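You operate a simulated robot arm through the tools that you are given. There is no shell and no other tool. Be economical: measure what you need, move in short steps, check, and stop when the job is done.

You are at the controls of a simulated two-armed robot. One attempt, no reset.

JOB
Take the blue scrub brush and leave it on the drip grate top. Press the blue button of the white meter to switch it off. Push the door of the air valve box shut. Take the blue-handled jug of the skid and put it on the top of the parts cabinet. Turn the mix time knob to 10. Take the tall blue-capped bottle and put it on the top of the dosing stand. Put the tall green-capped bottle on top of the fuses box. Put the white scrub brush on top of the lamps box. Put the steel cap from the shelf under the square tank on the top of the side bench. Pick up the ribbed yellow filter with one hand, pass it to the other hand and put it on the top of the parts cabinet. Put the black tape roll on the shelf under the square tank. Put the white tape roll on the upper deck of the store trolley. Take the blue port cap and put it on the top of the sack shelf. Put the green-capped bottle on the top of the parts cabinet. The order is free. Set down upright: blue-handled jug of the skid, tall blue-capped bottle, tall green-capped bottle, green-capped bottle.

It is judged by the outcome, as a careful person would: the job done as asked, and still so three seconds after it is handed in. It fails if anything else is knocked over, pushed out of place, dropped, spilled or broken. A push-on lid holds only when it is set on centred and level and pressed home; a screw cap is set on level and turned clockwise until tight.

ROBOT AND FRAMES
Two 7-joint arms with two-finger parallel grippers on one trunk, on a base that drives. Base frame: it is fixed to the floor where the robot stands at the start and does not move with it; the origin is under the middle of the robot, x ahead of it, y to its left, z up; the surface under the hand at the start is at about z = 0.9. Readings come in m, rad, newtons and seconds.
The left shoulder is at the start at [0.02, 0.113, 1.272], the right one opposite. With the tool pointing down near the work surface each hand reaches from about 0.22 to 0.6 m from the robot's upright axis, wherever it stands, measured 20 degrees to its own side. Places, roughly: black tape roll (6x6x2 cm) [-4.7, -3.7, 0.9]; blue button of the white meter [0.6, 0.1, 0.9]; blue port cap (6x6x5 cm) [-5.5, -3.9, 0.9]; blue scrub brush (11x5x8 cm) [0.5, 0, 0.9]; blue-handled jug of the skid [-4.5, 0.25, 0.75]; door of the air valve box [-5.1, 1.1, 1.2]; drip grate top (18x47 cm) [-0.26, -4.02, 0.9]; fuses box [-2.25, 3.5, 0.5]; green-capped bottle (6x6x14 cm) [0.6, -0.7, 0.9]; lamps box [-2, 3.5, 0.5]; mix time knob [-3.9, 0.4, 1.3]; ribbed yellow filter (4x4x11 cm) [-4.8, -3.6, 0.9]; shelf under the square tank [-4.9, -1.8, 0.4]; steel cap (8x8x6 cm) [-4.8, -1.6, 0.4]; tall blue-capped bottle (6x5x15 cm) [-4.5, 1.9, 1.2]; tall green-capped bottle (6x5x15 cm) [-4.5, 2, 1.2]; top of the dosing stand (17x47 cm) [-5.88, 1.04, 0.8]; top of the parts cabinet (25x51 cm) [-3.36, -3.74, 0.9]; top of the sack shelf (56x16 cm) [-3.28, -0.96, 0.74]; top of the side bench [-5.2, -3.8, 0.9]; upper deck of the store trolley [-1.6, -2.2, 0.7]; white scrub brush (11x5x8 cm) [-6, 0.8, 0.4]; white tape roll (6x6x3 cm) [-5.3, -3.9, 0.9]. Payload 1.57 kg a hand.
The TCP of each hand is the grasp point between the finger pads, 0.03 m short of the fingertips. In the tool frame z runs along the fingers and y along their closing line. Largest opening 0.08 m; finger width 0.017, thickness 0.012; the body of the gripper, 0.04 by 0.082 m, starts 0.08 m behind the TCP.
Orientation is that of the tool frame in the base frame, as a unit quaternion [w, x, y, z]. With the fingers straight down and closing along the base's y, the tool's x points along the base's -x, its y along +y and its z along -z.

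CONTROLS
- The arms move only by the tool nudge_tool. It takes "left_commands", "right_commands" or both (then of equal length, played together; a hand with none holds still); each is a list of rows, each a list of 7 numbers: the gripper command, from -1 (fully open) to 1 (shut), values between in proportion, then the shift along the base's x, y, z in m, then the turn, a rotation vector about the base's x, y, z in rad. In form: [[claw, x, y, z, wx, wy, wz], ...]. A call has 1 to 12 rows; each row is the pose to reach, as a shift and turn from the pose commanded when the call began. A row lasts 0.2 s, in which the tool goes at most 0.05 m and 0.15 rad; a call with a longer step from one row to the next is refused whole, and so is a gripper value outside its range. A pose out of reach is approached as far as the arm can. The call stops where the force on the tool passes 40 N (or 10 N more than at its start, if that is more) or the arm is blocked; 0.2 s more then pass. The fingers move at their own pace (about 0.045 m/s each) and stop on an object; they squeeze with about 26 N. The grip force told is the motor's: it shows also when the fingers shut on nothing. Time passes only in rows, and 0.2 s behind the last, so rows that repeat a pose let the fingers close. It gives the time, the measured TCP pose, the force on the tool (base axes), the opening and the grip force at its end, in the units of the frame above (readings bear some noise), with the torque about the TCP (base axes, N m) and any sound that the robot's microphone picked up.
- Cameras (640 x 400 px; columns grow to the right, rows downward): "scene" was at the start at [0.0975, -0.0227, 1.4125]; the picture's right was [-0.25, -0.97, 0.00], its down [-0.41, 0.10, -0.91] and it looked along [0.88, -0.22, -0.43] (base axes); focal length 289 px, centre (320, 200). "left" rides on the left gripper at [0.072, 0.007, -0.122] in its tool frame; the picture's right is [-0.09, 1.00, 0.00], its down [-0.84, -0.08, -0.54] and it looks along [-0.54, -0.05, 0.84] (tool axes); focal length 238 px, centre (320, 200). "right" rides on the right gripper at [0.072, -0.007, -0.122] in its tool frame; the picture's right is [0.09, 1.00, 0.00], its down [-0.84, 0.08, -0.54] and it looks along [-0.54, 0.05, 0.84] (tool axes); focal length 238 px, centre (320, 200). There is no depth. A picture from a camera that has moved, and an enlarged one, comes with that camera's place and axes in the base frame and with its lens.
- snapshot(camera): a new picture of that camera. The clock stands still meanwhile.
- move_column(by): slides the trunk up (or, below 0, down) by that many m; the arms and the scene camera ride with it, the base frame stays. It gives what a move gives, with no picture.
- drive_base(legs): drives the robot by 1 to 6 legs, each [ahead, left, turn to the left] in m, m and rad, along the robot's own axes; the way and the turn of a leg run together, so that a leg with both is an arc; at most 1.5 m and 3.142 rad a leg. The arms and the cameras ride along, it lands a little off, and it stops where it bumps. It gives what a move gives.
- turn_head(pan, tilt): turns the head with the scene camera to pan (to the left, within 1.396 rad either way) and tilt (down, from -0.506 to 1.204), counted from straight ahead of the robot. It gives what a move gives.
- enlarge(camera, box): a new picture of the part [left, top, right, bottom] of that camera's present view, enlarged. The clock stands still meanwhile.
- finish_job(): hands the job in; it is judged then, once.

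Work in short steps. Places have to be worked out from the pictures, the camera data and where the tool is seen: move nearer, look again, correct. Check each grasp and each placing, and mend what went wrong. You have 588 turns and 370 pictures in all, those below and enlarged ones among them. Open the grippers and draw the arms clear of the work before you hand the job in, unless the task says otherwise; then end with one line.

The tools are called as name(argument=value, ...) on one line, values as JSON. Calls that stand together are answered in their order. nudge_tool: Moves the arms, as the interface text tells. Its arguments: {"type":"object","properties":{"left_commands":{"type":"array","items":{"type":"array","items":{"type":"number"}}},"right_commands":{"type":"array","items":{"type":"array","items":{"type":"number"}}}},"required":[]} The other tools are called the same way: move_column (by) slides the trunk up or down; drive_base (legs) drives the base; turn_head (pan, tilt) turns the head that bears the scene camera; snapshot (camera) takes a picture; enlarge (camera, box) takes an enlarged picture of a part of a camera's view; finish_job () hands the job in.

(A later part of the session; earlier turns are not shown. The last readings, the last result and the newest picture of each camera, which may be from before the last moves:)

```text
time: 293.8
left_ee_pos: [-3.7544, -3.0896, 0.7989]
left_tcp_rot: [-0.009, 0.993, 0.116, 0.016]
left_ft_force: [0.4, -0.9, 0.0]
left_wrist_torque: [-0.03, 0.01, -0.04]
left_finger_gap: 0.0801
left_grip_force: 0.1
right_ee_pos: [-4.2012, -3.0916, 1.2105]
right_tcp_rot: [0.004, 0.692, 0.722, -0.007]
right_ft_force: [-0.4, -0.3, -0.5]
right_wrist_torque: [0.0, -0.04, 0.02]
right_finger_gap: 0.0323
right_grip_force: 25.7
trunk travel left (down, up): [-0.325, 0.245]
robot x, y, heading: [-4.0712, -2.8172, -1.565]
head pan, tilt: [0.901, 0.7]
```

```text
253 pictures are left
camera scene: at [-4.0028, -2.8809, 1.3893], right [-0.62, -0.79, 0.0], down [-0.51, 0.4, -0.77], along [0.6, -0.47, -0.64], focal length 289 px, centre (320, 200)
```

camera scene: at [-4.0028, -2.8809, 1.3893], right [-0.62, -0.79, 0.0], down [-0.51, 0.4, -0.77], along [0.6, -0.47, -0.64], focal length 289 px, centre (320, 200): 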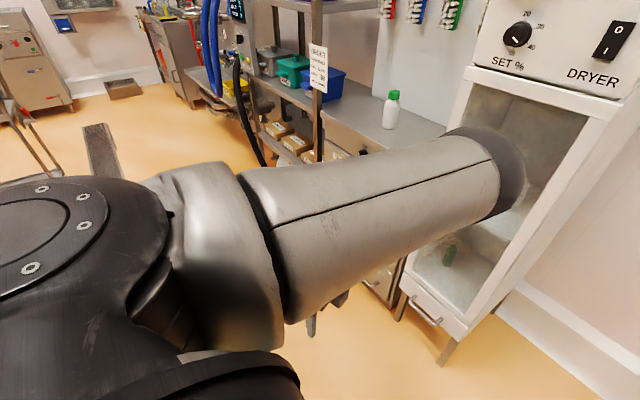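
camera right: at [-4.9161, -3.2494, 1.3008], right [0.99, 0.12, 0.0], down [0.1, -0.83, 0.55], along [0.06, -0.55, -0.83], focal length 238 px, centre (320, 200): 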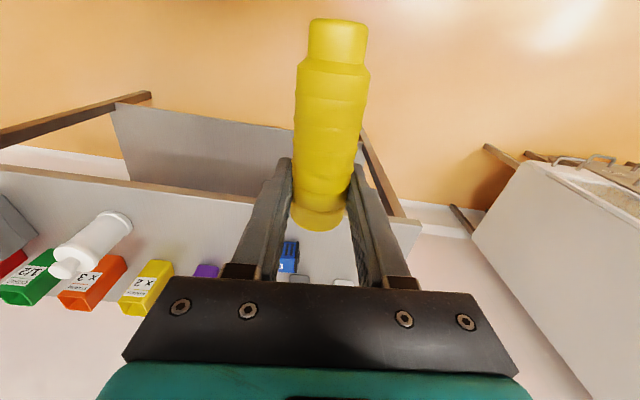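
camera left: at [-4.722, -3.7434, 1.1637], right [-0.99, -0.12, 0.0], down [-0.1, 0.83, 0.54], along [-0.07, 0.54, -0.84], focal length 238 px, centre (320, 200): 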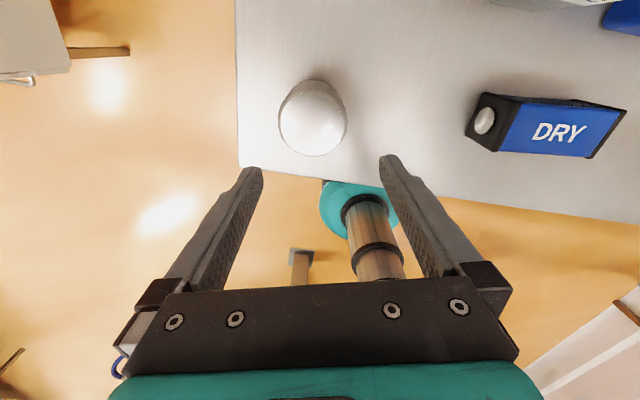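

The yaw reached a wrist limit and is now dragging the arm (elbow rising). Continue yawing the same way.

nudge_tool(left_commands=[[-1, 0, 0, 0, 0, 0, 0.14], [-1, 0, 0, 0, 0, 0, 0.28], [-1, 0, 0, 0, 0, 0, 0.42], [-1, 0, 0, 0, 0, 0, 0.56], [-1, 0, 0, 0, 0, 0, 0.7], [-1, 0, 0, 0, 0, 0, 0.84], [-1, 0, 0, 0, 0, 0, 0.98], [-1, 0, 0, 0, 0, 0, 1.12], [-1, 0, 0, 0, 0, 0, 1.26], [-1, 0, 0, 0, 0, 0, 1.4], [-1, 0, 0, 0, 0, 0, 1.54]])

snapshot(camera="scene")

```text
time: 296.1
left_ee_pos: [-3.6841, -2.9865, 0.9035]
left_tcp_rot: [-0.03, 0.629, 0.777, -0.008]
left_ft_force: [0.2, 1.4, 1.3]
left_wrist_torque: [0.0, -0.01, 0.0]
left_finger_gap: 0.0801
left_grip_force: 0.0
left hand out of reach, approached as far as the arm can: row 1, 2, 3, 4, 5, 6, 7, 8, 9, 10, 11
right_ee_pos: [-4.2027, -3.0915, 1.2103]
right_tcp_rot: [0.005, 0.693, 0.721, -0.006]
right_ft_force: [0.3, -0.3, -0.2]
right_wrist_torque: [-0.02, -0.04, 0.01]
right_finger_gap: 0.0322
right_grip_force: 25.7
trunk travel left (down, up): [-0.325, 0.245]
robot x, y, heading: [-4.0676, -2.8186, -1.572]
head pan, tilt: [0.901, 0.7]
```

```text
252 pictures are left
camera scene: at [-4.004, -2.8811, 1.3893], right [-0.62, -0.79, 0.0], down [-0.51, 0.4, -0.77], along [0.6, -0.47, -0.64], focal length 289 px, centre (320, 200)
```

scene: 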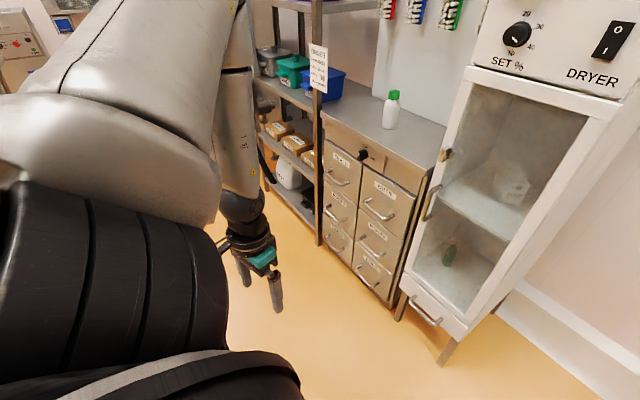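

The elbow has swung up and outside, with the tool back at its original yaw. Now bring the hand to a normal carrying pose.

nudge_tool(left_commands=[[-1, -0.02, -0.02, 0.03, 0, 0, 0], [-1, -0.04, -0.04, 0.06, 0, 0, 0], [-1, -0.06, -0.06, 0.09, 0, 0, 0], [-1, -0.08, -0.08, 0.12, 0, 0, 0], [-1, -0.1, -0.1, 0.15, 0, 0, 0], [-1, -0.12, -0.12, 0.18, 0, 0, 0], [-1, -0.14, -0.14, 0.21, 0, 0, 0], [-1, -0.15, -0.16, 0.24, 0, 0, 0], [-1, -0.15, -0.18, 0.27, 0, 0, 0]])

turn_head(pan=0.4, tilt=0.5)

snapshot(camera="scene")

```text
time: 298.1
left_ee_pos: [-3.8291, -3.1657, 1.1718]
left_tcp_rot: [-0.039, 0.623, 0.781, -0.009]
left_ft_force: [0.6, -0.2, -0.6]
left_wrist_torque: [0.0, 0.0, 0.02]
left_finger_gap: 0.08
left_grip_force: 0.0
left hand out of reach, approached as far as the arm can: row 1, 2, 3, 4, 5, 6, 7
right_ee_pos: [-4.202, -3.0898, 1.2103]
right_tcp_rot: [0.005, 0.692, 0.722, -0.007]
right_ft_force: [0.4, 0.2, -1.0]
right_wrist_torque: [-0.03, 0.02, 0.0]
right_finger_gap: 0.032
right_grip_force: 26.3
trunk travel left (down, up): [-0.325, 0.245]
robot x, y, heading: [-4.0682, -2.8216, -1.571]
head pan, tilt: [0.901, 0.7]
```

```text
time: 299.1
left_ee_pos: [-3.8285, -3.1674, 1.1756]
left_tcp_rot: [-0.031, 0.626, 0.779, -0.006]
left_ft_force: [0.0, 0.4, -0.8]
left_wrist_torque: [-0.02, 0.03, 0.0]
left_finger_gap: 0.0801
left_grip_force: 0.0
right_ee_pos: [-4.2015, -3.0905, 1.2106]
right_tcp_rot: [0.004, 0.692, 0.722, -0.006]
right_ft_force: [0.5, 1.0, -1.0]
right_wrist_torque: [-0.03, 0.03, 0.01]
right_finger_gap: 0.0323
right_grip_force: 26.0
trunk travel left (down, up): [-0.325, 0.245]
robot x, y, heading: [-4.0663, -2.8212, -1.568]
head pan, tilt: [0.4, 0.499]
```

```text
251 pictures are left
camera scene: at [-4.0298, -2.9116, 1.4124], right [-0.9, -0.43, 0.0], down [-0.18, 0.38, -0.9], along [0.39, -0.82, -0.43], focal length 289 px, centre (320, 200)
```

scene: 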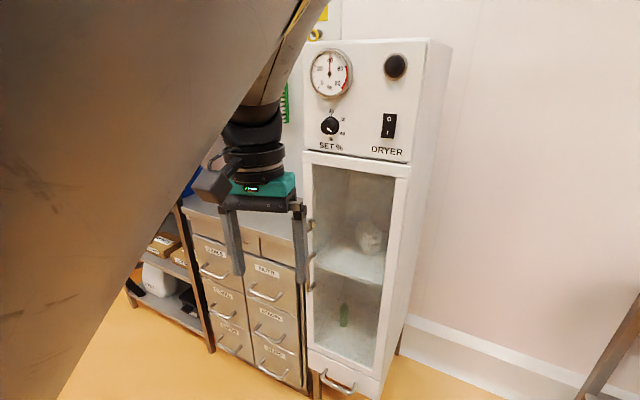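

The elbow is now straight up; a bit more of the same drag will take it outward. I'll lower the hand to the side and yaw further.

nudge_tool(left_commands=[[-1, 0.03, 0.03, -0.02, 0, 0, 0], [-1, 0.06, 0.06, -0.04, 0, 0, 0], [-1, 0.09, 0.09, -0.06, 0, 0, 0], [-1, 0.12, 0.12, -0.09, 0, 0, 0.1], [-1, 0.14, 0.15, -0.12, 0, 0, 0.24], [-1, 0.15, 0.17, -0.15, 0, 0, 0.38], [-1, 0.15, 0.17, -0.18, 0, 0, 0.52], [-1, 0.15, 0.17, -0.2, 0, 0, 0.66], [-1, 0.15, 0.17, -0.2, 0, 0, 0.8], [-1, 0.15, 0.17, -0.2, 0, 0, 0.94], [-1, 0.15, 0.17, -0.2, 0, 0, 1.08], [-1, 0.15, 0.17, -0.2, 0, 0, 1.22]])

turn_head(pan=0.9, tilt=0.6)

snapshot(camera="scene")

```text
refused: row 4 steps farther than a row can; nothing moved
```

```text
time: 300.0
left_ee_pos: [-3.8291, -3.1665, 1.1737]
left_tcp_rot: [-0.033, 0.624, 0.78, -0.009]
left_ft_force: [-0.7, 0.6, -0.1]
left_wrist_torque: [-0.03, -0.01, -0.01]
left_finger_gap: 0.08
left_grip_force: 0.0
right_ee_pos: [-4.2017, -3.0916, 1.2121]
right_tcp_rot: [0.005, 0.692, 0.722, -0.007]
right_ft_force: [0.6, -0.1, -0.3]
right_wrist_torque: [-0.02, 0.02, -0.01]
right_finger_gap: 0.0323
right_grip_force: 26.6
trunk travel left (down, up): [-0.325, 0.245]
robot x, y, heading: [-4.0682, -2.8175, -1.565]
head pan, tilt: [0.901, 0.6]
```

```text
250 pictures are left
camera scene: at [-4.0048, -2.8936, 1.4119], right [-0.71, -0.71, 0.0], down [-0.3, 0.31, -0.9], along [0.64, -0.64, -0.43], focal length 289 px, centre (320, 200)
```

scene: 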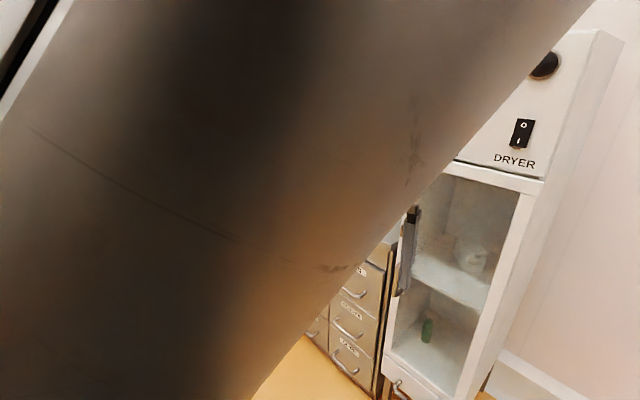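

Redo with shorter rows.

nudge_tool(left_commands=[[-1, 0.025, 0.025, -0.02, 0, 0, 0], [-1, 0.05, 0.05, -0.04, 0, 0, 0], [-1, 0.075, 0.075, -0.06, 0, 0, 0], [-1, 0.1, 0.1, -0.08, 0, 0, 0.1], [-1, 0.12, 0.12, -0.11, 0, 0, 0.24], [-1, 0.135, 0.135, -0.14, 0, 0, 0.38], [-1, 0.14, 0.15, -0.17, 0, 0, 0.52], [-1, 0.14, 0.16, -0.2, 0, 0, 0.66], [-1, 0.14, 0.16, -0.2, 0, 0, 0.8], [-1, 0.14, 0.16, -0.2, 0, 0, 0.94], [-1, 0.14, 0.16, -0.2, 0, 0, 1.08], [-1, 0.14, 0.16, -0.2, 0, 0, 1.22]])

snapshot(camera="scene")

```text
time: 302.6
left_ee_pos: [-3.6892, -3.009, 0.9765]
left_tcp_rot: [-0.021, 0.065, 0.997, -0.024]
left_ft_force: [-1.1, 0.5, -0.8]
left_wrist_torque: [-0.01, 0.0, -0.04]
left_finger_gap: 0.08
left_grip_force: 0.0
right_ee_pos: [-4.2017, -3.0918, 1.2109]
right_tcp_rot: [0.004, 0.692, 0.722, -0.007]
right_ft_force: [0.4, -0.2, -0.2]
right_wrist_torque: [0.02, 0.01, -0.02]
right_finger_gap: 0.0324
right_grip_force: 25.8
trunk travel left (down, up): [-0.325, 0.245]
robot x, y, heading: [-4.0667, -2.8171, -1.566]
head pan, tilt: [0.901, 0.6]
```

```text
249 pictures are left
camera scene: at [-4.0002, -2.883, 1.3979], right [-0.62, -0.79, 0.0], down [-0.44, 0.35, -0.83], along [0.65, -0.51, -0.56], focal length 289 px, centre (320, 200)
```

scene: 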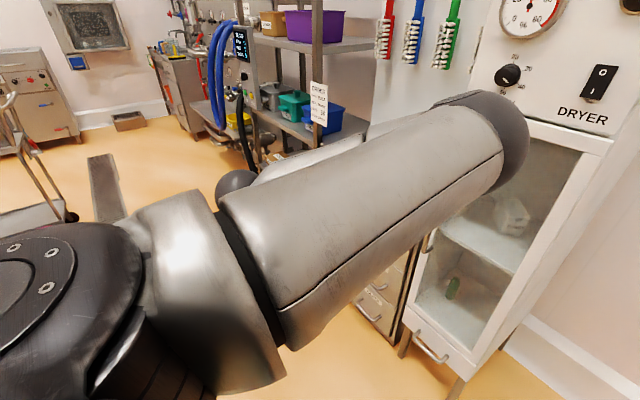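

The posture changed again. Test: move to the usual carrying spot at this yaw and look at the elbow.

nudge_tool(left_commands=[[-1, -0.02, -0.02, 0.02, 0, 0, 0], [-1, -0.04, -0.04, 0.04, 0, 0, 0], [-1, -0.06, -0.06, 0.07, 0, 0, 0], [-1, -0.08, -0.08, 0.1, 0, 0, 0], [-1, -0.1, -0.1, 0.13, 0, 0, 0], [-1, -0.12, -0.12, 0.16, 0, 0, 0], [-1, -0.13, -0.14, 0.19, 0, 0, 0], [-1, -0.14, -0.16, 0.22, 0, 0, 0]])

snapshot(camera="scene")

```text
time: 304.4
left_ee_pos: [-3.7288, -3.1158, 1.1468]
left_tcp_rot: [-0.023, 0.07, 0.997, -0.023]
left_ft_force: [0.4, -0.4, 0.1]
left_wrist_torque: [0.03, -0.01, -0.01]
left_finger_gap: 0.0799
left_grip_force: 0.1
left hand out of reach, approached as far as the arm can: row 5, 6, 7, 8
right_ee_pos: [-4.2008, -3.0923, 1.2107]
right_tcp_rot: [0.005, 0.692, 0.722, -0.006]
right_ft_force: [-1.3, -0.8, -0.9]
right_wrist_torque: [0.02, -0.02, 0.03]
right_finger_gap: 0.0322
right_grip_force: 26.0
trunk travel left (down, up): [-0.325, 0.245]
robot x, y, heading: [-4.0683, -2.8193, -1.565]
head pan, tilt: [0.901, 0.6]
```

```text
248 pictures are left
camera scene: at [-4.0002, -2.8838, 1.3978], right [-0.62, -0.79, 0.0], down [-0.44, 0.35, -0.82], along [0.65, -0.51, -0.57], focal length 289 px, centre (320, 200)
```

scene: 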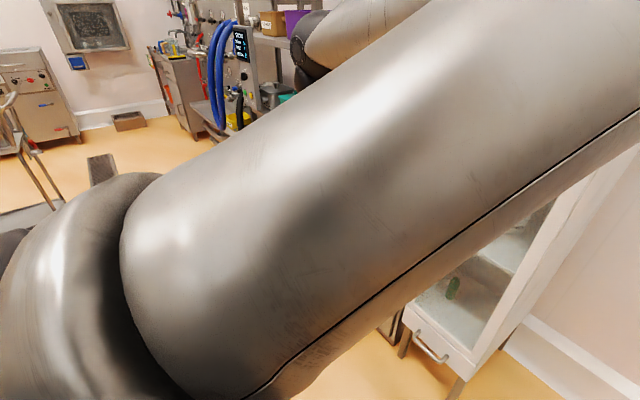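

I'll reverse these last two moves to return to the elbow-up state, and from there move the hand to the right so the elbow falls outward.

nudge_tool(left_commands=[[-1, 0.02, 0.03, -0.03, 0, 0, 0], [-1, 0.03, 0.06, -0.06, 0, 0, 0], [-1, 0.04, 0.08, -0.1, 0, 0, 0], [-1, 0.04, 0.1, -0.14, 0, 0, 0], [-1, 0.04, 0.107, -0.17, 0, 0, 0]])

nudge_tool(left_commands=[[-1, 0, 0, 0, 0, 0, -0.14], [-1, 0, 0, 0, 0, 0, -0.28], [-1, 0, 0, 0, 0, 0, -0.42], [-1, 0, 0, 0, 0, 0, -0.56], [-1, 0, -0.01, 0.03, 0, 0, -0.7], [-1, -0.005, -0.025, 0.06, 0, 0, -0.84], [-1, -0.02, -0.04, 0.09, 0, 0, -0.98], [-1, -0.04, -0.06, 0.12, 0, 0, -1.12], [-1, -0.065, -0.085, 0.14, 0, 0, -1.22], [-1, -0.09, -0.11, 0.16, 0, 0, -1.22], [-1, -0.115, -0.135, 0.18, 0, 0, -1.22], [-1, -0.14, -0.16, 0.2, 0, 0, -1.22]])

snapshot(camera="scene")

```text
time: 305.6
left_ee_pos: [-3.6893, -3.0069, 0.9745]
left_tcp_rot: [-0.02, 0.067, 0.997, -0.024]
left_ft_force: [-0.2, 0.1, 0.2]
left_wrist_torque: [0.01, 0.0, -0.02]
left_finger_gap: 0.08
left_grip_force: 0.0
right_ee_pos: [-4.2006, -3.0907, 1.2105]
right_tcp_rot: [0.004, 0.692, 0.722, -0.007]
right_ft_force: [0.0, -0.3, -0.1]
right_wrist_torque: [-0.01, -0.03, 0.03]
right_finger_gap: 0.0321
right_grip_force: 26.1
trunk travel left (down, up): [-0.325, 0.245]
robot x, y, heading: [-4.0666, -2.816, -1.562]
head pan, tilt: [0.901, 0.6]
```

```text
time: 308.2
left_ee_pos: [-3.7526, -3.1824, 1.1583]
left_tcp_rot: [-0.03, 0.625, 0.78, -0.007]
left_ft_force: [-0.8, 0.1, -1.0]
left_wrist_torque: [-0.04, 0.0, -0.03]
left_finger_gap: 0.08
left_grip_force: 0.0
left hand out of reach, approached as far as the arm can: row 9, 10, 11, 12
right_ee_pos: [-4.2019, -3.0916, 1.2102]
right_tcp_rot: [0.004, 0.692, 0.722, -0.007]
right_ft_force: [0.1, -0.8, -0.9]
right_wrist_torque: [-0.02, 0.02, 0.03]
right_finger_gap: 0.0323
right_grip_force: 26.4
trunk travel left (down, up): [-0.325, 0.245]
robot x, y, heading: [-4.0674, -2.8178, -1.57]
head pan, tilt: [0.901, 0.6]
```

```text
247 pictures are left
camera scene: at [-4.0002, -2.8833, 1.3979], right [-0.62, -0.79, 0.0], down [-0.44, 0.35, -0.82], along [0.65, -0.51, -0.57], focal length 289 px, centre (320, 200)
```

scene: 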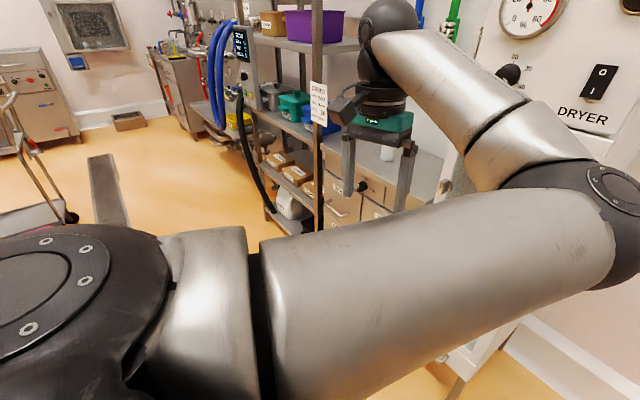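

History-dependent, so I'll stop trying to restore it. Anything within 0.3 m ahead clears the cabinets anyway, so I'll park the left hand out to the side and back.

nudge_tool(left_commands=[[-1, 0.03, 0.03, -0.02, 0, 0, 0], [-1, 0.06, 0.06, -0.04, 0, 0, 0], [-1, 0.09, 0.09, -0.06, 0, 0, 0], [-1, 0.12, 0.12, -0.08, 0, 0, 0], [-1, 0.14, 0.16, -0.1, 0, 0, 0], [-1, 0.16, 0.2, -0.12, 0, 0, 0], [-1, 0.18, 0.24, -0.14, 0, 0, 0], [-1, 0.19, 0.28, -0.16, 0, 0, 0], [-1, 0.19, 0.32, -0.16, 0, 0, 0], [-1, 0.19, 0.36, -0.16, 0, 0, 0], [-1, 0.19, 0.4, -0.16, 0, 0, 0], [-1, 0.19, 0.44, -0.16, 0, 0, 0]])

snapshot(camera="scene")

```text
time: 310.8
left_ee_pos: [-3.5607, -2.7385, 0.9996]
left_tcp_rot: [-0.03, 0.626, 0.779, -0.008]
left_ft_force: [1.1, 0.7, -0.4]
left_wrist_torque: [0.01, 0.0, -0.04]
left_finger_gap: 0.0799
left_grip_force: 0.1
right_ee_pos: [-4.2017, -3.0896, 1.2117]
right_tcp_rot: [0.005, 0.692, 0.722, -0.007]
right_ft_force: [0.4, 0.2, -0.1]
right_wrist_torque: [-0.01, 0.0, -0.04]
right_finger_gap: 0.0322
right_grip_force: 26.1
trunk travel left (down, up): [-0.325, 0.245]
robot x, y, heading: [-4.0637, -2.8158, -1.561]
head pan, tilt: [0.901, 0.6]
```

```text
246 pictures are left
camera scene: at [-3.9999, -2.8821, 1.3979], right [-0.62, -0.79, 0.0], down [-0.44, 0.35, -0.83], along [0.65, -0.51, -0.56], focal length 289 px, centre (320, 200)
```

scene: 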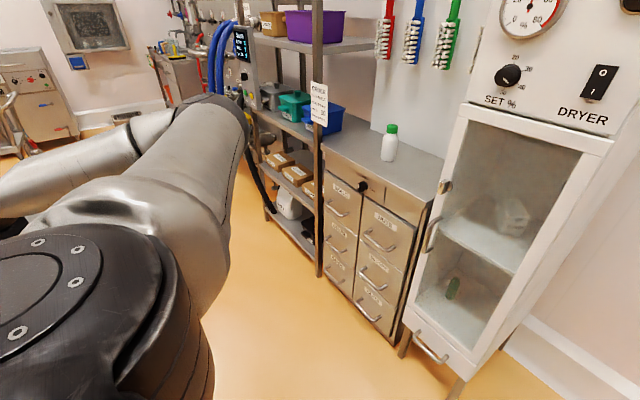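

Parked well. Now strafe to the parts cabinet and place the filter on its left-rear part with the right hand, keeping away from the hanging ORDER sign.

drive_base(legs=[[0, 1.0, -0.01], [0.38, 0, 0]])

turn_head(pan=-0.1, tilt=0.5)

snapshot(camera="scene")

snapshot(camera="right")

```text
time: 318.1
left_ee_pos: [-2.5394, -3.112, 0.9985]
left_tcp_rot: [-0.03, 0.626, 0.779, -0.007]
left_ft_force: [0.4, 0.4, -0.6]
left_wrist_torque: [0.01, -0.02, -0.02]
left_finger_gap: 0.0801
left_grip_force: 0.1
right_ee_pos: [-3.1795, -3.4627, 1.2117]
right_tcp_rot: [0.005, 0.693, 0.721, -0.006]
right_ft_force: [-0.3, 0.2, -0.3]
right_wrist_torque: [0.02, 0.05, 0.0]
right_finger_gap: 0.0322
right_grip_force: 25.2
trunk travel left (down, up): [-0.325, 0.245]
robot x, y, heading: [-3.0491, -3.1908, -1.572]
head pan, tilt: [0.901, 0.6]
```

```text
time: 319.3
left_ee_pos: [-2.5388, -3.1121, 1.0003]
left_tcp_rot: [-0.03, 0.627, 0.778, -0.007]
left_ft_force: [-0.5, 0.9, 0.5]
left_wrist_torque: [0.0, -0.01, 0.02]
left_finger_gap: 0.0801
left_grip_force: 0.1
right_ee_pos: [-3.181, -3.4619, 1.2094]
right_tcp_rot: [0.004, 0.693, 0.721, -0.008]
right_ft_force: [-0.1, -0.3, -0.5]
right_wrist_torque: [0.03, -0.01, -0.02]
right_finger_gap: 0.0325
right_grip_force: 26.0
trunk travel left (down, up): [-0.325, 0.245]
robot x, y, heading: [-3.0471, -3.1902, -1.568]
head pan, tilt: [-0.099, 0.499]
```

```text
245 pictures are left
camera scene: at [-3.0571, -3.29, 1.407], right [-1.0, 0.1, 0.0], down [0.05, 0.48, -0.88], along [-0.08, -0.87, -0.48], focal length 289 px, centre (320, 200)
```

scene: 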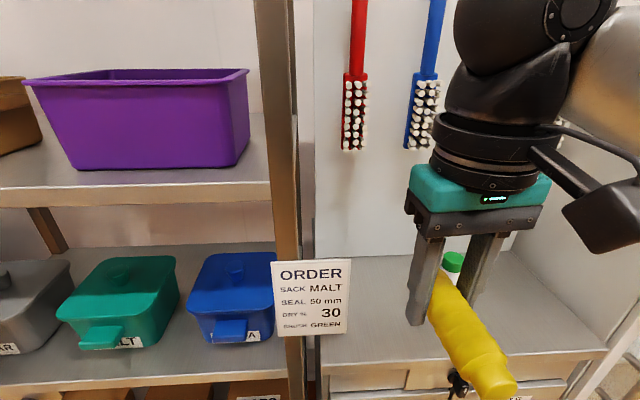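

```text
244 pictures are left
camera right: at [-3.1888, -3.3884, 1.3319], right [0.99, 0.13, 0.0], down [0.11, -0.82, 0.56], along [0.07, -0.55, -0.83], focal length 238 px, centre (320, 200)
```

right: 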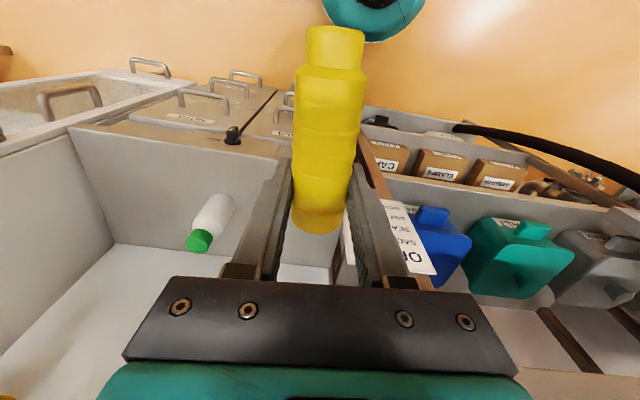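

The red brush hangs at x ≈ -3.18 (bottom z 1.22), so I'll keep y ≥ -3.72. I'll ease the base in 5 cm, bring the filter to [-3.22, -3.72] and lower it.

drive_base(legs=[[0.05, 0, 0]])

nudge_tool(right_commands=[[1, -0.01, -0.04, 0.01, 0, 0, 0], [1, -0.02, -0.08, 0.01, 0, 0, 0], [1, -0.03, -0.12, 0.01, 0, 0, 0], [1, -0.04, -0.16, 0, 0, 0, 0], [1, -0.04, -0.195, -0.02, 0, 0, 0], [1, -0.04, -0.205, -0.06, 0, 0, 0], [1, -0.04, -0.205, -0.105, 0, 0, 0], [1, -0.04, -0.205, -0.15, 0, 0, 0], [1, -0.04, -0.205, -0.19, 0, 0, 0], [1, -0.04, -0.205, -0.215, 0, 0, 0]])

snapshot(camera="scene")

snapshot(camera="right")

```text
time: 320.3
left_ee_pos: [-2.5389, -3.163, 1.0004]
left_tcp_rot: [-0.029, 0.627, 0.778, -0.007]
left_ft_force: [0.2, 0.2, 0.0]
left_wrist_torque: [0.03, 0.03, 0.02]
left_finger_gap: 0.0801
left_grip_force: 0.0
right_ee_pos: [-3.1804, -3.512, 1.2106]
right_tcp_rot: [0.004, 0.693, 0.721, -0.007]
right_ft_force: [0.3, -0.9, -0.6]
right_wrist_torque: [0.04, -0.03, 0.05]
right_finger_gap: 0.0326
right_grip_force: 26.1
trunk travel left (down, up): [-0.325, 0.245]
robot x, y, heading: [-3.044, -3.2376, -1.572]
head pan, tilt: [-0.099, 0.499]
```

```text
time: 322.5
left_ee_pos: [-2.538, -3.1622, 0.9983]
left_tcp_rot: [-0.031, 0.627, 0.778, -0.007]
left_ft_force: [0.1, 0.6, 0.2]
left_wrist_torque: [0.01, 0.01, -0.01]
left_finger_gap: 0.0799
left_grip_force: 0.1
right_ee_pos: [-3.2211, -3.7148, 0.994]
right_tcp_rot: [0.005, 0.693, 0.721, -0.007]
right_ft_force: [0.0, -0.6, -1.1]
right_wrist_torque: [0.01, 0.02, 0.0]
right_finger_gap: 0.032
right_grip_force: 26.1
trunk travel left (down, up): [-0.325, 0.245]
robot x, y, heading: [-3.0444, -3.2414, -1.571]
head pan, tilt: [-0.099, 0.499]
```

```text
243 pictures are left
camera scene: at [-3.0574, -3.339, 1.407], right [-1.0, 0.1, 0.0], down [0.05, 0.48, -0.88], along [-0.09, -0.87, -0.48], focal length 289 px, centre (320, 200)
```

scene: 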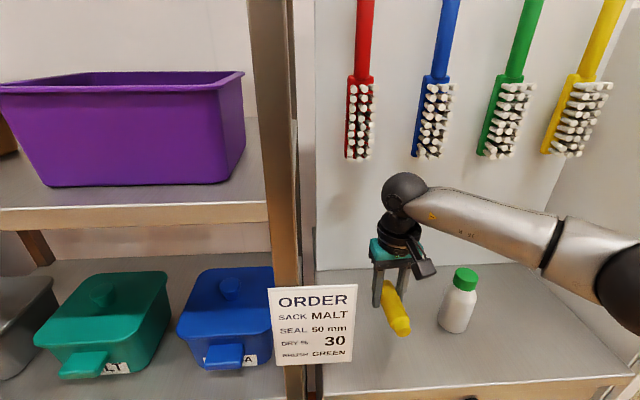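

```text
242 pictures are left
camera right: at [-3.2297, -3.6416, 1.1149], right [0.99, 0.13, 0.0], down [0.11, -0.82, 0.56], along [0.07, -0.55, -0.83], focal length 238 px, centre (320, 200)
```

right: 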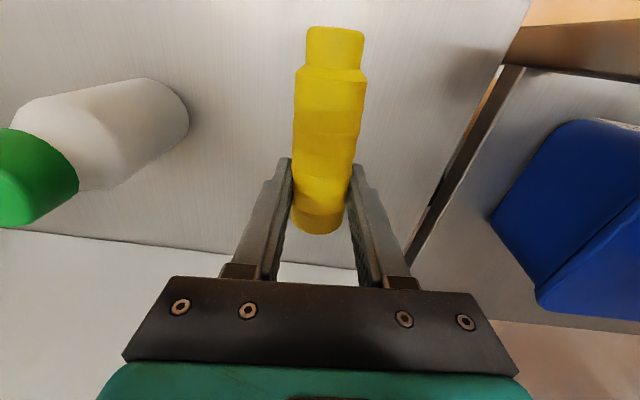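

Room is fine; I'll shift 3.5 cm left to leave more space by the bottle, then lower to fingertip contact.

nudge_tool(right_commands=[[1, 0.035, 0, -0.01, 0, 0, 0], [1, 0.035, 0, -0.03, 0, 0, 0], [1, 0.035, 0, -0.04, 0, 0, 0], [1, 0.035, 0, -0.046, 0, 0, 0], [1, 0.035, 0, -0.052, 0, 0, 0], [1, 0.035, 0, -0.058, 0, 0, 0], [1, 0.035, 0, -0.064, 0, 0, 0]])

snapshot(camera="right")

```text
time: 324.1
left_ee_pos: [-2.5389, -3.1616, 0.9985]
left_tcp_rot: [-0.031, 0.628, 0.777, -0.007]
left_ft_force: [-0.4, -0.5, -0.8]
left_wrist_torque: [-0.01, 0.0, 0.0]
left_finger_gap: 0.0799
left_grip_force: 0.0
right_ee_pos: [-3.1854, -3.7146, 0.9313]
right_tcp_rot: [0.005, 0.693, 0.721, -0.006]
right_ft_force: [-0.5, 0.6, -0.6]
right_wrist_torque: [0.02, 0.01, 0.02]
right_finger_gap: 0.0322
right_grip_force: 26.2
trunk travel left (down, up): [-0.325, 0.245]
robot x, y, heading: [-3.0468, -3.2374, -1.569]
head pan, tilt: [-0.099, 0.499]
```

```text
241 pictures are left
camera right: at [-3.1944, -3.6416, 1.0519], right [0.99, 0.13, 0.0], down [0.11, -0.82, 0.55], along [0.07, -0.55, -0.83], focal length 238 px, centre (320, 200)
```

right: 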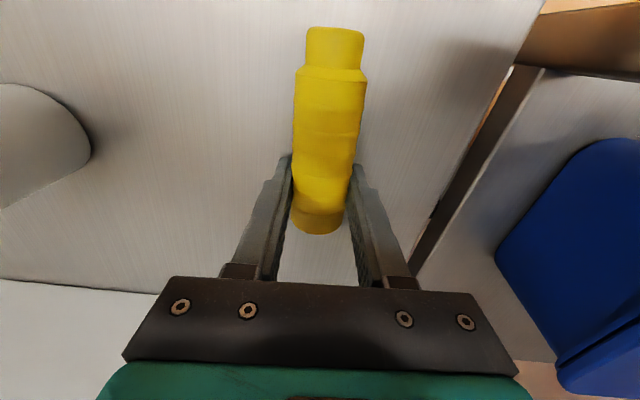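

No contact yet; continue in small steps.

nudge_tool(right_commands=[[1, 0, 0, -0.005, 0, 0, 0], [1, 0, 0, -0.01, 0, 0, 0], [1, 0, 0, -0.015, 0, 0, 0], [1, 0, 0, -0.02, 0, 0, 0], [1, 0, 0, -0.025, 0, 0, 0], [1, 0, 0, -0.03, 0, 0, 0], [1, 0, 0, -0.035, 0, 0, 0]])

```text
time: 324.7
left_ee_pos: [-2.5389, -3.1611, 0.9988]
left_tcp_rot: [-0.03, 0.627, 0.779, -0.008]
left_ft_force: [-0.4, -0.2, 0.7]
left_wrist_torque: [0.01, -0.01, 0.02]
left_finger_gap: 0.0798
left_grip_force: 0.0
right_ee_pos: [-3.1853, -3.7181, 0.9302]
right_tcp_rot: [0.008, 0.693, 0.721, -0.009]
right_ft_force: [-0.2, 7.0, 15.2]
right_wrist_torque: [0.3, 0.33, -0.14]
right_finger_gap: 0.0323
right_grip_force: 25.9
trunk travel left (down, up): [-0.325, 0.245]
robot x, y, heading: [-3.051, -3.2367, -1.568]
head pan, tilt: [-0.099, 0.499]
stopped in row 3 (right hand): the force on the tool passed its limit at 46 N (the readings are from after the stop); the commanded pose is now the measured one
```

Fingertips touch; the filter is about 1 cm above the top. I'll open just slightly so the fingers still guide it, then rise.

nudge_tool(right_commands=[[0.0, 0, 0, -0.003, 0, 0, 0], [-0.1, 0, 0, -0.003, 0, 0, 0], [-0.1, 0, 0, -0.003, 0, 0, 0], [-0.2, 0, 0, 0.0, 0, 0, 0], [-0.3, 0, 0, 0.02, 0, 0, 0], [-0.3, 0, 0, 0.045, 0, 0, 0], [-0.5, 0, 0, 0.08, 0, 0, 0]])

snapshot(camera="right")

```text
time: 325.5
left_ee_pos: [-2.5375, -3.16, 0.9991]
left_tcp_rot: [-0.029, 0.626, 0.779, -0.009]
left_ft_force: [-0.4, 0.2, 0.3]
left_wrist_torque: [0.0, -0.02, 0.01]
left_finger_gap: 0.0798
left_grip_force: 0.0
right_ee_pos: [-3.1823, -3.7163, 0.9295]
right_tcp_rot: [0.013, 0.692, 0.722, -0.007]
right_ft_force: [3.6, 11.7, 14.5]
right_wrist_torque: [0.46, 0.28, -0.42]
right_finger_gap: 0.0404
right_grip_force: 0.1
trunk travel left (down, up): [-0.325, 0.245]
robot x, y, heading: [-3.0448, -3.2406, -1.564]
head pan, tilt: [-0.099, 0.499]
stopped in row 3 (right hand): the force on the tool passed its limit at 40 N (the readings are from after the stop); the commanded pose is now the measured one
```

```text
240 pictures are left
camera right: at [-3.1918, -3.6429, 1.0503], right [0.99, 0.13, 0.0], down [0.11, -0.82, 0.57], along [0.08, -0.56, -0.82], focal length 238 px, centre (320, 200)
```

right: 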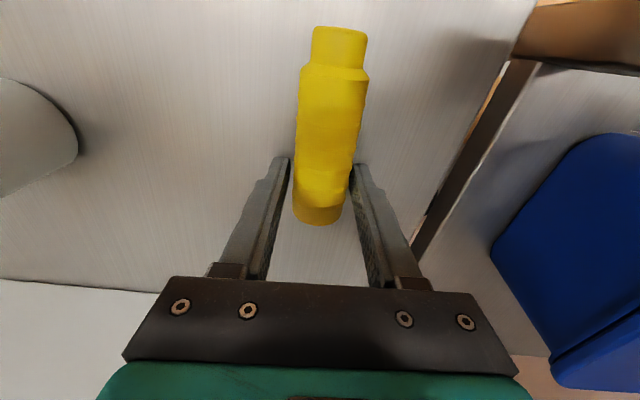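

Released between the fingers. Now rise, opening a bit more.

nudge_tool(right_commands=[[-0.2, 0, 0, 0.005, 0, 0, 0], [-0.3, 0, 0, 0.02, 0, 0, 0], [-0.3, 0, 0, 0.05, 0, 0, 0], [-0.5, 0, 0, 0.09, 0, 0, 0], [-0.5, 0, 0, 0.13, 0, 0, 0]])

snapshot(camera="right")

```text
time: 326.7
left_ee_pos: [-2.5385, -3.1615, 0.9995]
left_tcp_rot: [-0.03, 0.628, 0.778, -0.008]
left_ft_force: [-0.1, -0.1, 0.2]
left_wrist_torque: [-0.03, 0.0, 0.02]
left_finger_gap: 0.0799
left_grip_force: 0.0
right_ee_pos: [-3.1836, -3.7189, 1.058]
right_tcp_rot: [0.011, 0.693, 0.721, -0.008]
right_ft_force: [1.1, -0.3, -0.9]
right_wrist_torque: [0.03, 0.0, 0.01]
right_finger_gap: 0.0599
right_grip_force: 0.0
trunk travel left (down, up): [-0.325, 0.245]
robot x, y, heading: [-3.0472, -3.2365, -1.568]
head pan, tilt: [-0.099, 0.499]
```

```text
239 pictures are left
camera right: at [-3.1936, -3.6437, 1.1778], right [0.99, 0.13, 0.0], down [0.11, -0.82, 0.57], along [0.08, -0.56, -0.82], focal length 238 px, centre (320, 200)
```

right: 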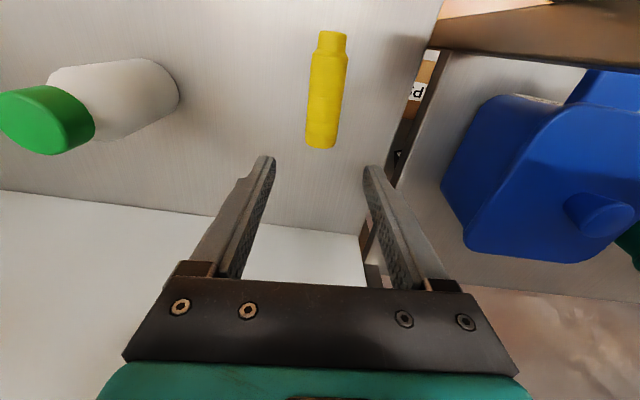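

The filter lies on the cabinet. Retract the right hand, back off and head for the west end of the side bench.

nudge_tool(right_commands=[[-1, 0, 0, 0.045, 0, 0, 0], [-1, 0, 0.0, 0.09, 0, 0, 0], [-1, 0, 0.03, 0.125, 0, 0, 0], [-1, 0, 0.07, 0.15, 0, 0, 0], [-1, 0, 0.11, 0.17, 0, 0, 0], [-1, 0, 0.15, 0.18, 0, 0, 0], [-1, 0, 0.19, 0.19, 0, 0, 0]])

drive_base(legs=[[-0.33, 0, 0], [0, -1.1, 0], [0, -1.1, 0]])

turn_head(pan=-0.2, tilt=0.5)

snapshot(camera="scene")

```text
time: 328.3
left_ee_pos: [-2.5388, -3.1617, 0.9993]
left_tcp_rot: [-0.029, 0.627, 0.778, -0.007]
left_ft_force: [-0.4, 0.3, -0.6]
left_wrist_torque: [-0.01, 0.02, -0.01]
left_finger_gap: 0.0803
left_grip_force: 0.1
right_ee_pos: [-3.1822, -3.5283, 1.2472]
right_tcp_rot: [0.011, 0.693, 0.721, -0.008]
right_ft_force: [-0.5, -0.2, -0.4]
right_wrist_torque: [0.0, -0.01, -0.04]
right_finger_gap: 0.08
right_grip_force: 0.1
trunk travel left (down, up): [-0.325, 0.245]
robot x, y, heading: [-3.0445, -3.2393, -1.57]
head pan, tilt: [-0.099, 0.499]
```

```text
time: 341.0
left_ee_pos: [-4.7556, -2.8057, 0.9978]
left_tcp_rot: [-0.031, 0.641, 0.767, -0.006]
left_ft_force: [-0.4, 0.0, 0.5]
left_wrist_torque: [0.01, -0.01, 0.0]
left_finger_gap: 0.0803
left_grip_force: 0.1
right_ee_pos: [-5.4126, -3.1508, 1.2473]
right_tcp_rot: [0.012, 0.705, 0.709, -0.008]
right_ft_force: [0.5, -0.4, -0.5]
right_wrist_torque: [0.01, -0.02, -0.02]
right_finger_gap: 0.0802
right_grip_force: 0.1
trunk travel left (down, up): [-0.325, 0.245]
robot x, y, heading: [-5.2672, -2.8645, -1.611]
head pan, tilt: [-0.099, 0.499]
```

```text
time: 341.6
left_ee_pos: [-4.7559, -2.805, 0.9988]
left_tcp_rot: [-0.031, 0.641, 0.767, -0.007]
left_ft_force: [-0.4, 0.1, -0.3]
left_wrist_torque: [0.02, 0.01, -0.03]
left_finger_gap: 0.0802
left_grip_force: 0.0
right_ee_pos: [-5.4118, -3.1517, 1.2477]
right_tcp_rot: [0.011, 0.705, 0.709, -0.009]
right_ft_force: [-0.6, 0.2, -1.4]
right_wrist_torque: [0.0, -0.01, -0.05]
right_finger_gap: 0.0801
right_grip_force: 0.1
trunk travel left (down, up): [-0.325, 0.245]
robot x, y, heading: [-5.2625, -2.8617, -1.605]
head pan, tilt: [-0.201, 0.499]
```

```text
238 pictures are left
camera scene: at [-5.2894, -2.9627, 1.407], right [-0.97, 0.23, 0.0], down [0.11, 0.47, -0.88], along [-0.21, -0.85, -0.48], focal length 289 px, centre (320, 200)
```

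scene: 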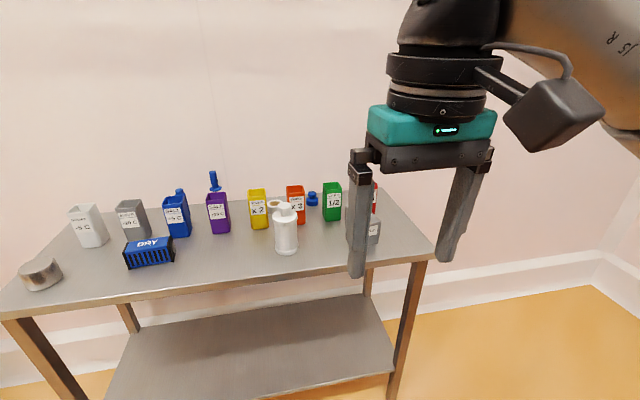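

Let me zoom on the back row, where the white tape and blue port cap should be.

enlarge(camera="scene", box=[200, 160, 400, 285])

```text
3.20 times, centred on (300, 222) of scene
camera zoom: at [-5.2894, -2.9627, 1.407], right [-0.97, 0.23, 0.0], down [0.11, 0.47, -0.88], along [-0.21, -0.85, -0.48], focal length 924 px, centre (384, 128)
```

zoom: 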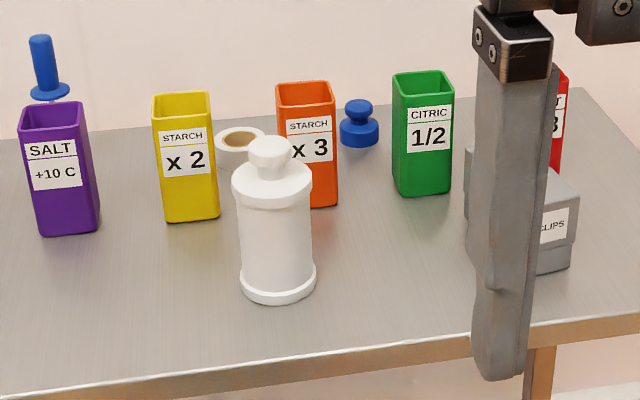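

The white tape sits near [-5.35, -3.91] and the port cap near [-5.49, -3.885], both behind the tall containers. I'll approach the table and see how close the base can get.

drive_base(legs=[[0, 0.0, 0.034], [0.33, 0, 0]])

turn_head(pan=-0.1, tilt=1.15)

snapshot(camera="scene")

snapshot(camera="right")

```text
time: 344.2
left_ee_pos: [-4.7597, -3.1206, 0.999]
left_tcp_rot: [-0.031, 0.63, 0.776, -0.008]
left_ft_force: [-0.5, -0.1, -0.4]
left_wrist_torque: [0.01, -0.01, 0.05]
left_finger_gap: 0.0799
left_grip_force: 0.0
right_ee_pos: [-5.4044, -3.4862, 1.2472]
right_tcp_rot: [0.011, 0.695, 0.719, -0.008]
right_ft_force: [0.5, 0.4, -0.3]
right_wrist_torque: [0.02, 0.01, -0.02]
right_finger_gap: 0.0798
right_grip_force: 0.0
trunk travel left (down, up): [-0.325, 0.245]
robot x, y, heading: [-5.266, -3.1932, -1.576]
head pan, tilt: [-0.201, 0.499]
```

```text
time: 345.2
left_ee_pos: [-4.7586, -3.1192, 0.9996]
left_tcp_rot: [-0.031, 0.629, 0.776, -0.007]
left_ft_force: [0.0, 0.0, 0.0]
left_wrist_torque: [-0.02, 0.03, 0.04]
left_finger_gap: 0.08
left_grip_force: 0.1
right_ee_pos: [-5.4043, -3.4855, 1.2473]
right_tcp_rot: [0.011, 0.694, 0.72, -0.008]
right_ft_force: [0.6, 0.4, 0.0]
right_wrist_torque: [-0.01, 0.0, -0.03]
right_finger_gap: 0.0799
right_grip_force: 0.1
trunk travel left (down, up): [-0.325, 0.245]
robot x, y, heading: [-5.2689, -3.1939, -1.576]
head pan, tilt: [-0.099, 1.15]
```

```text
236 pictures are left
camera scene: at [-5.2752, -3.2635, 1.3562], right [-0.99, 0.1, 0.0], down [0.1, 0.91, -0.41], along [-0.04, -0.41, -0.91], focal length 289 px, centre (320, 200)
```

scene: 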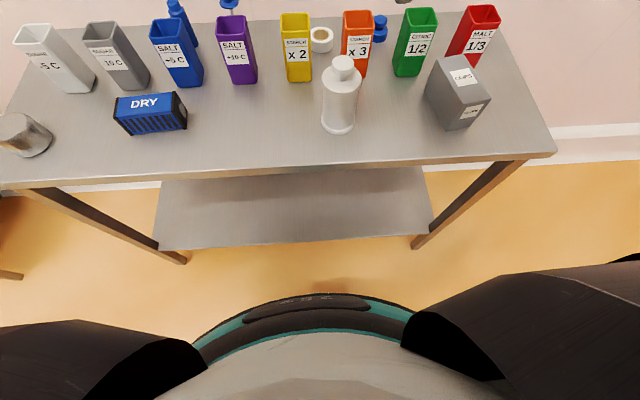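

```text
235 pictures are left
camera right: at [-5.4137, -3.4102, 1.3672], right [0.99, 0.13, 0.0], down [0.1, -0.82, 0.57], along [0.07, -0.56, -0.82], focal length 238 px, centre (320, 200)
```

right: 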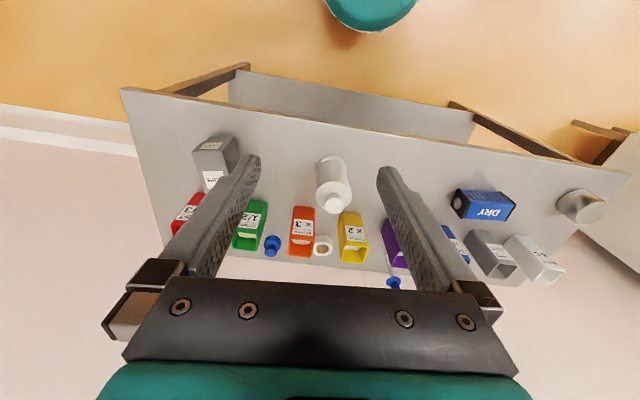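

Seen from above, the base can go about 13 cm closer, and the containers end at y ≈ -3.83, leaving room behind them. I'll close in and lower the trunk 10 cm for reach.

drive_base(legs=[[0.12, 0, 0.005]])

move_column(by=-0.1)

nudge_tool(right_commands=[[-1, 0.015, -0.04, 0.01, 0, 0, 0], [-1, 0.03, -0.08, 0.01, 0, 0, 0], [-1, 0.045, -0.12, 0.01, 0, 0, 0], [-1, 0.058, -0.16, 0.01, 0, 0, 0], [-1, 0.058, -0.2, 0.0, 0, 0, 0], [-1, 0.058, -0.24, -0.01, 0, 0, 0], [-1, 0.058, -0.28, -0.02, 0, 0, 0], [-1, 0.058, -0.3, -0.03, 0, 0, 0]])

snapshot(camera="right")

snapshot(camera="scene")

```text
time: 346.5
left_ee_pos: [-4.7592, -3.2378, 0.9999]
left_tcp_rot: [-0.03, 0.627, 0.778, -0.007]
left_ft_force: [-0.4, -0.3, -0.2]
left_wrist_torque: [0.0, -0.01, 0.01]
left_finger_gap: 0.0799
left_grip_force: 0.0
right_ee_pos: [-5.4045, -3.6056, 1.2471]
right_tcp_rot: [0.012, 0.692, 0.722, -0.009]
right_ft_force: [-0.7, -0.1, 0.2]
right_wrist_torque: [0.03, 0.03, 0.03]
right_finger_gap: 0.0801
right_grip_force: 0.1
trunk travel left (down, up): [-0.325, 0.245]
robot x, y, heading: [-5.2693, -3.3125, -1.57]
head pan, tilt: [-0.099, 1.15]
```

```text
time: 347.8
left_ee_pos: [-4.7588, -3.2367, 0.8991]
left_tcp_rot: [-0.03, 0.626, 0.779, -0.006]
left_ft_force: [-0.2, -0.2, -0.3]
left_wrist_torque: [0.03, -0.02, 0.02]
left_finger_gap: 0.08
left_grip_force: 0.0
right_ee_pos: [-5.4034, -3.6048, 1.1464]
right_tcp_rot: [0.012, 0.692, 0.721, -0.008]
right_ft_force: [0.1, -0.1, 0.1]
right_wrist_torque: [0.0, 0.0, -0.02]
right_finger_gap: 0.0799
right_grip_force: 0.0
trunk travel left (down, up): [-0.225, 0.345]
robot x, y, heading: [-5.2701, -3.3126, -1.568]
head pan, tilt: [-0.099, 1.15]
```

```text
time: 349.6
left_ee_pos: [-4.7585, -3.2367, 0.8985]
left_tcp_rot: [-0.03, 0.627, 0.779, -0.008]
left_ft_force: [-0.5, -0.2, -0.2]
left_wrist_torque: [0.04, 0.01, 0.03]
left_finger_gap: 0.0802
left_grip_force: 0.0
right_ee_pos: [-5.3454, -3.8702, 1.1181]
right_tcp_rot: [0.011, 0.692, 0.722, -0.009]
right_ft_force: [0.0, -0.4, 0.5]
right_wrist_torque: [-0.01, 0.03, 0.02]
right_finger_gap: 0.0801
right_grip_force: 0.0
right hand out of reach, approached as far as the arm can: row 7, 8
trunk travel left (down, up): [-0.225, 0.345]
robot x, y, heading: [-5.2667, -3.3155, -1.57]
head pan, tilt: [-0.099, 1.15]
```

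```text
234 pictures are left
camera right: at [-5.3545, -3.7957, 1.2377], right [0.99, 0.13, 0.0], down [0.11, -0.82, 0.57], along [0.08, -0.56, -0.82], focal length 238 px, centre (320, 200)
```

right: 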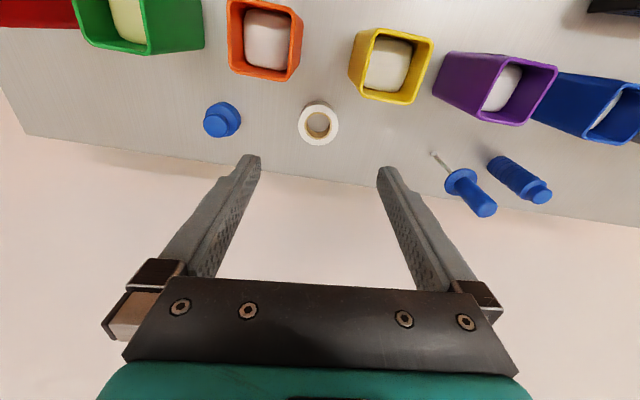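

```text
233 pictures are left
camera scene: at [-5.2745, -3.3823, 1.2562], right [-1.0, 0.1, 0.0], down [0.09, 0.91, -0.41], along [-0.04, -0.41, -0.91], focal length 289 px, centre (320, 200)
```

scene: 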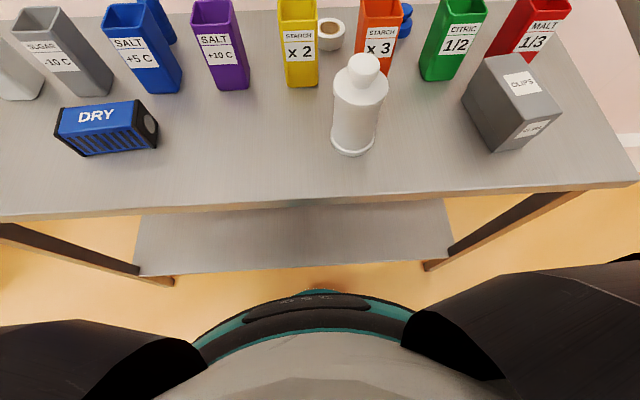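

Tape at [-5.342, -3.90], port cap at [-5.481, -3.912]. Lower first (reach grows at wrist level) while easing forward, stopping well above for a check.

nudge_tool(right_commands=[[-1, 0.002, -0.01, -0.03, 0, 0, 0], [-1, 0.003, -0.02, -0.06, 0, 0, 0], [-1, 0.003, -0.03, -0.09, 0, 0, 0], [-1, 0.003, -0.032, -0.12, 0, 0, 0]])

snapshot(camera="right")

```text
time: 350.6
left_ee_pos: [-4.7603, -3.2365, 0.8997]
left_tcp_rot: [-0.031, 0.627, 0.778, -0.006]
left_ft_force: [0.3, -0.7, 0.3]
left_wrist_torque: [0.01, -0.01, -0.04]
left_finger_gap: 0.0801
left_grip_force: 0.0
right_ee_pos: [-5.3476, -3.8874, 1.0064]
right_tcp_rot: [0.011, 0.693, 0.721, -0.009]
right_ft_force: [0.8, 0.6, 0.6]
right_wrist_torque: [-0.04, 0.0, -0.02]
right_finger_gap: 0.08
right_grip_force: 0.0
right hand out of reach, approached as far as the arm can: row 1, 2, 3, 4
trunk travel left (down, up): [-0.225, 0.345]
robot x, y, heading: [-5.2696, -3.3129, -1.57]
head pan, tilt: [-0.099, 1.15]
```

```text
232 pictures are left
camera right: at [-5.3569, -3.8136, 1.1265], right [0.99, 0.13, 0.0], down [0.11, -0.82, 0.57], along [0.08, -0.56, -0.82], focal length 238 px, centre (320, 200)
```

right: 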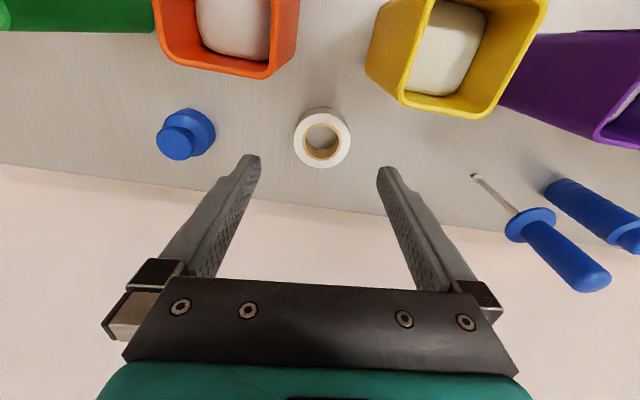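

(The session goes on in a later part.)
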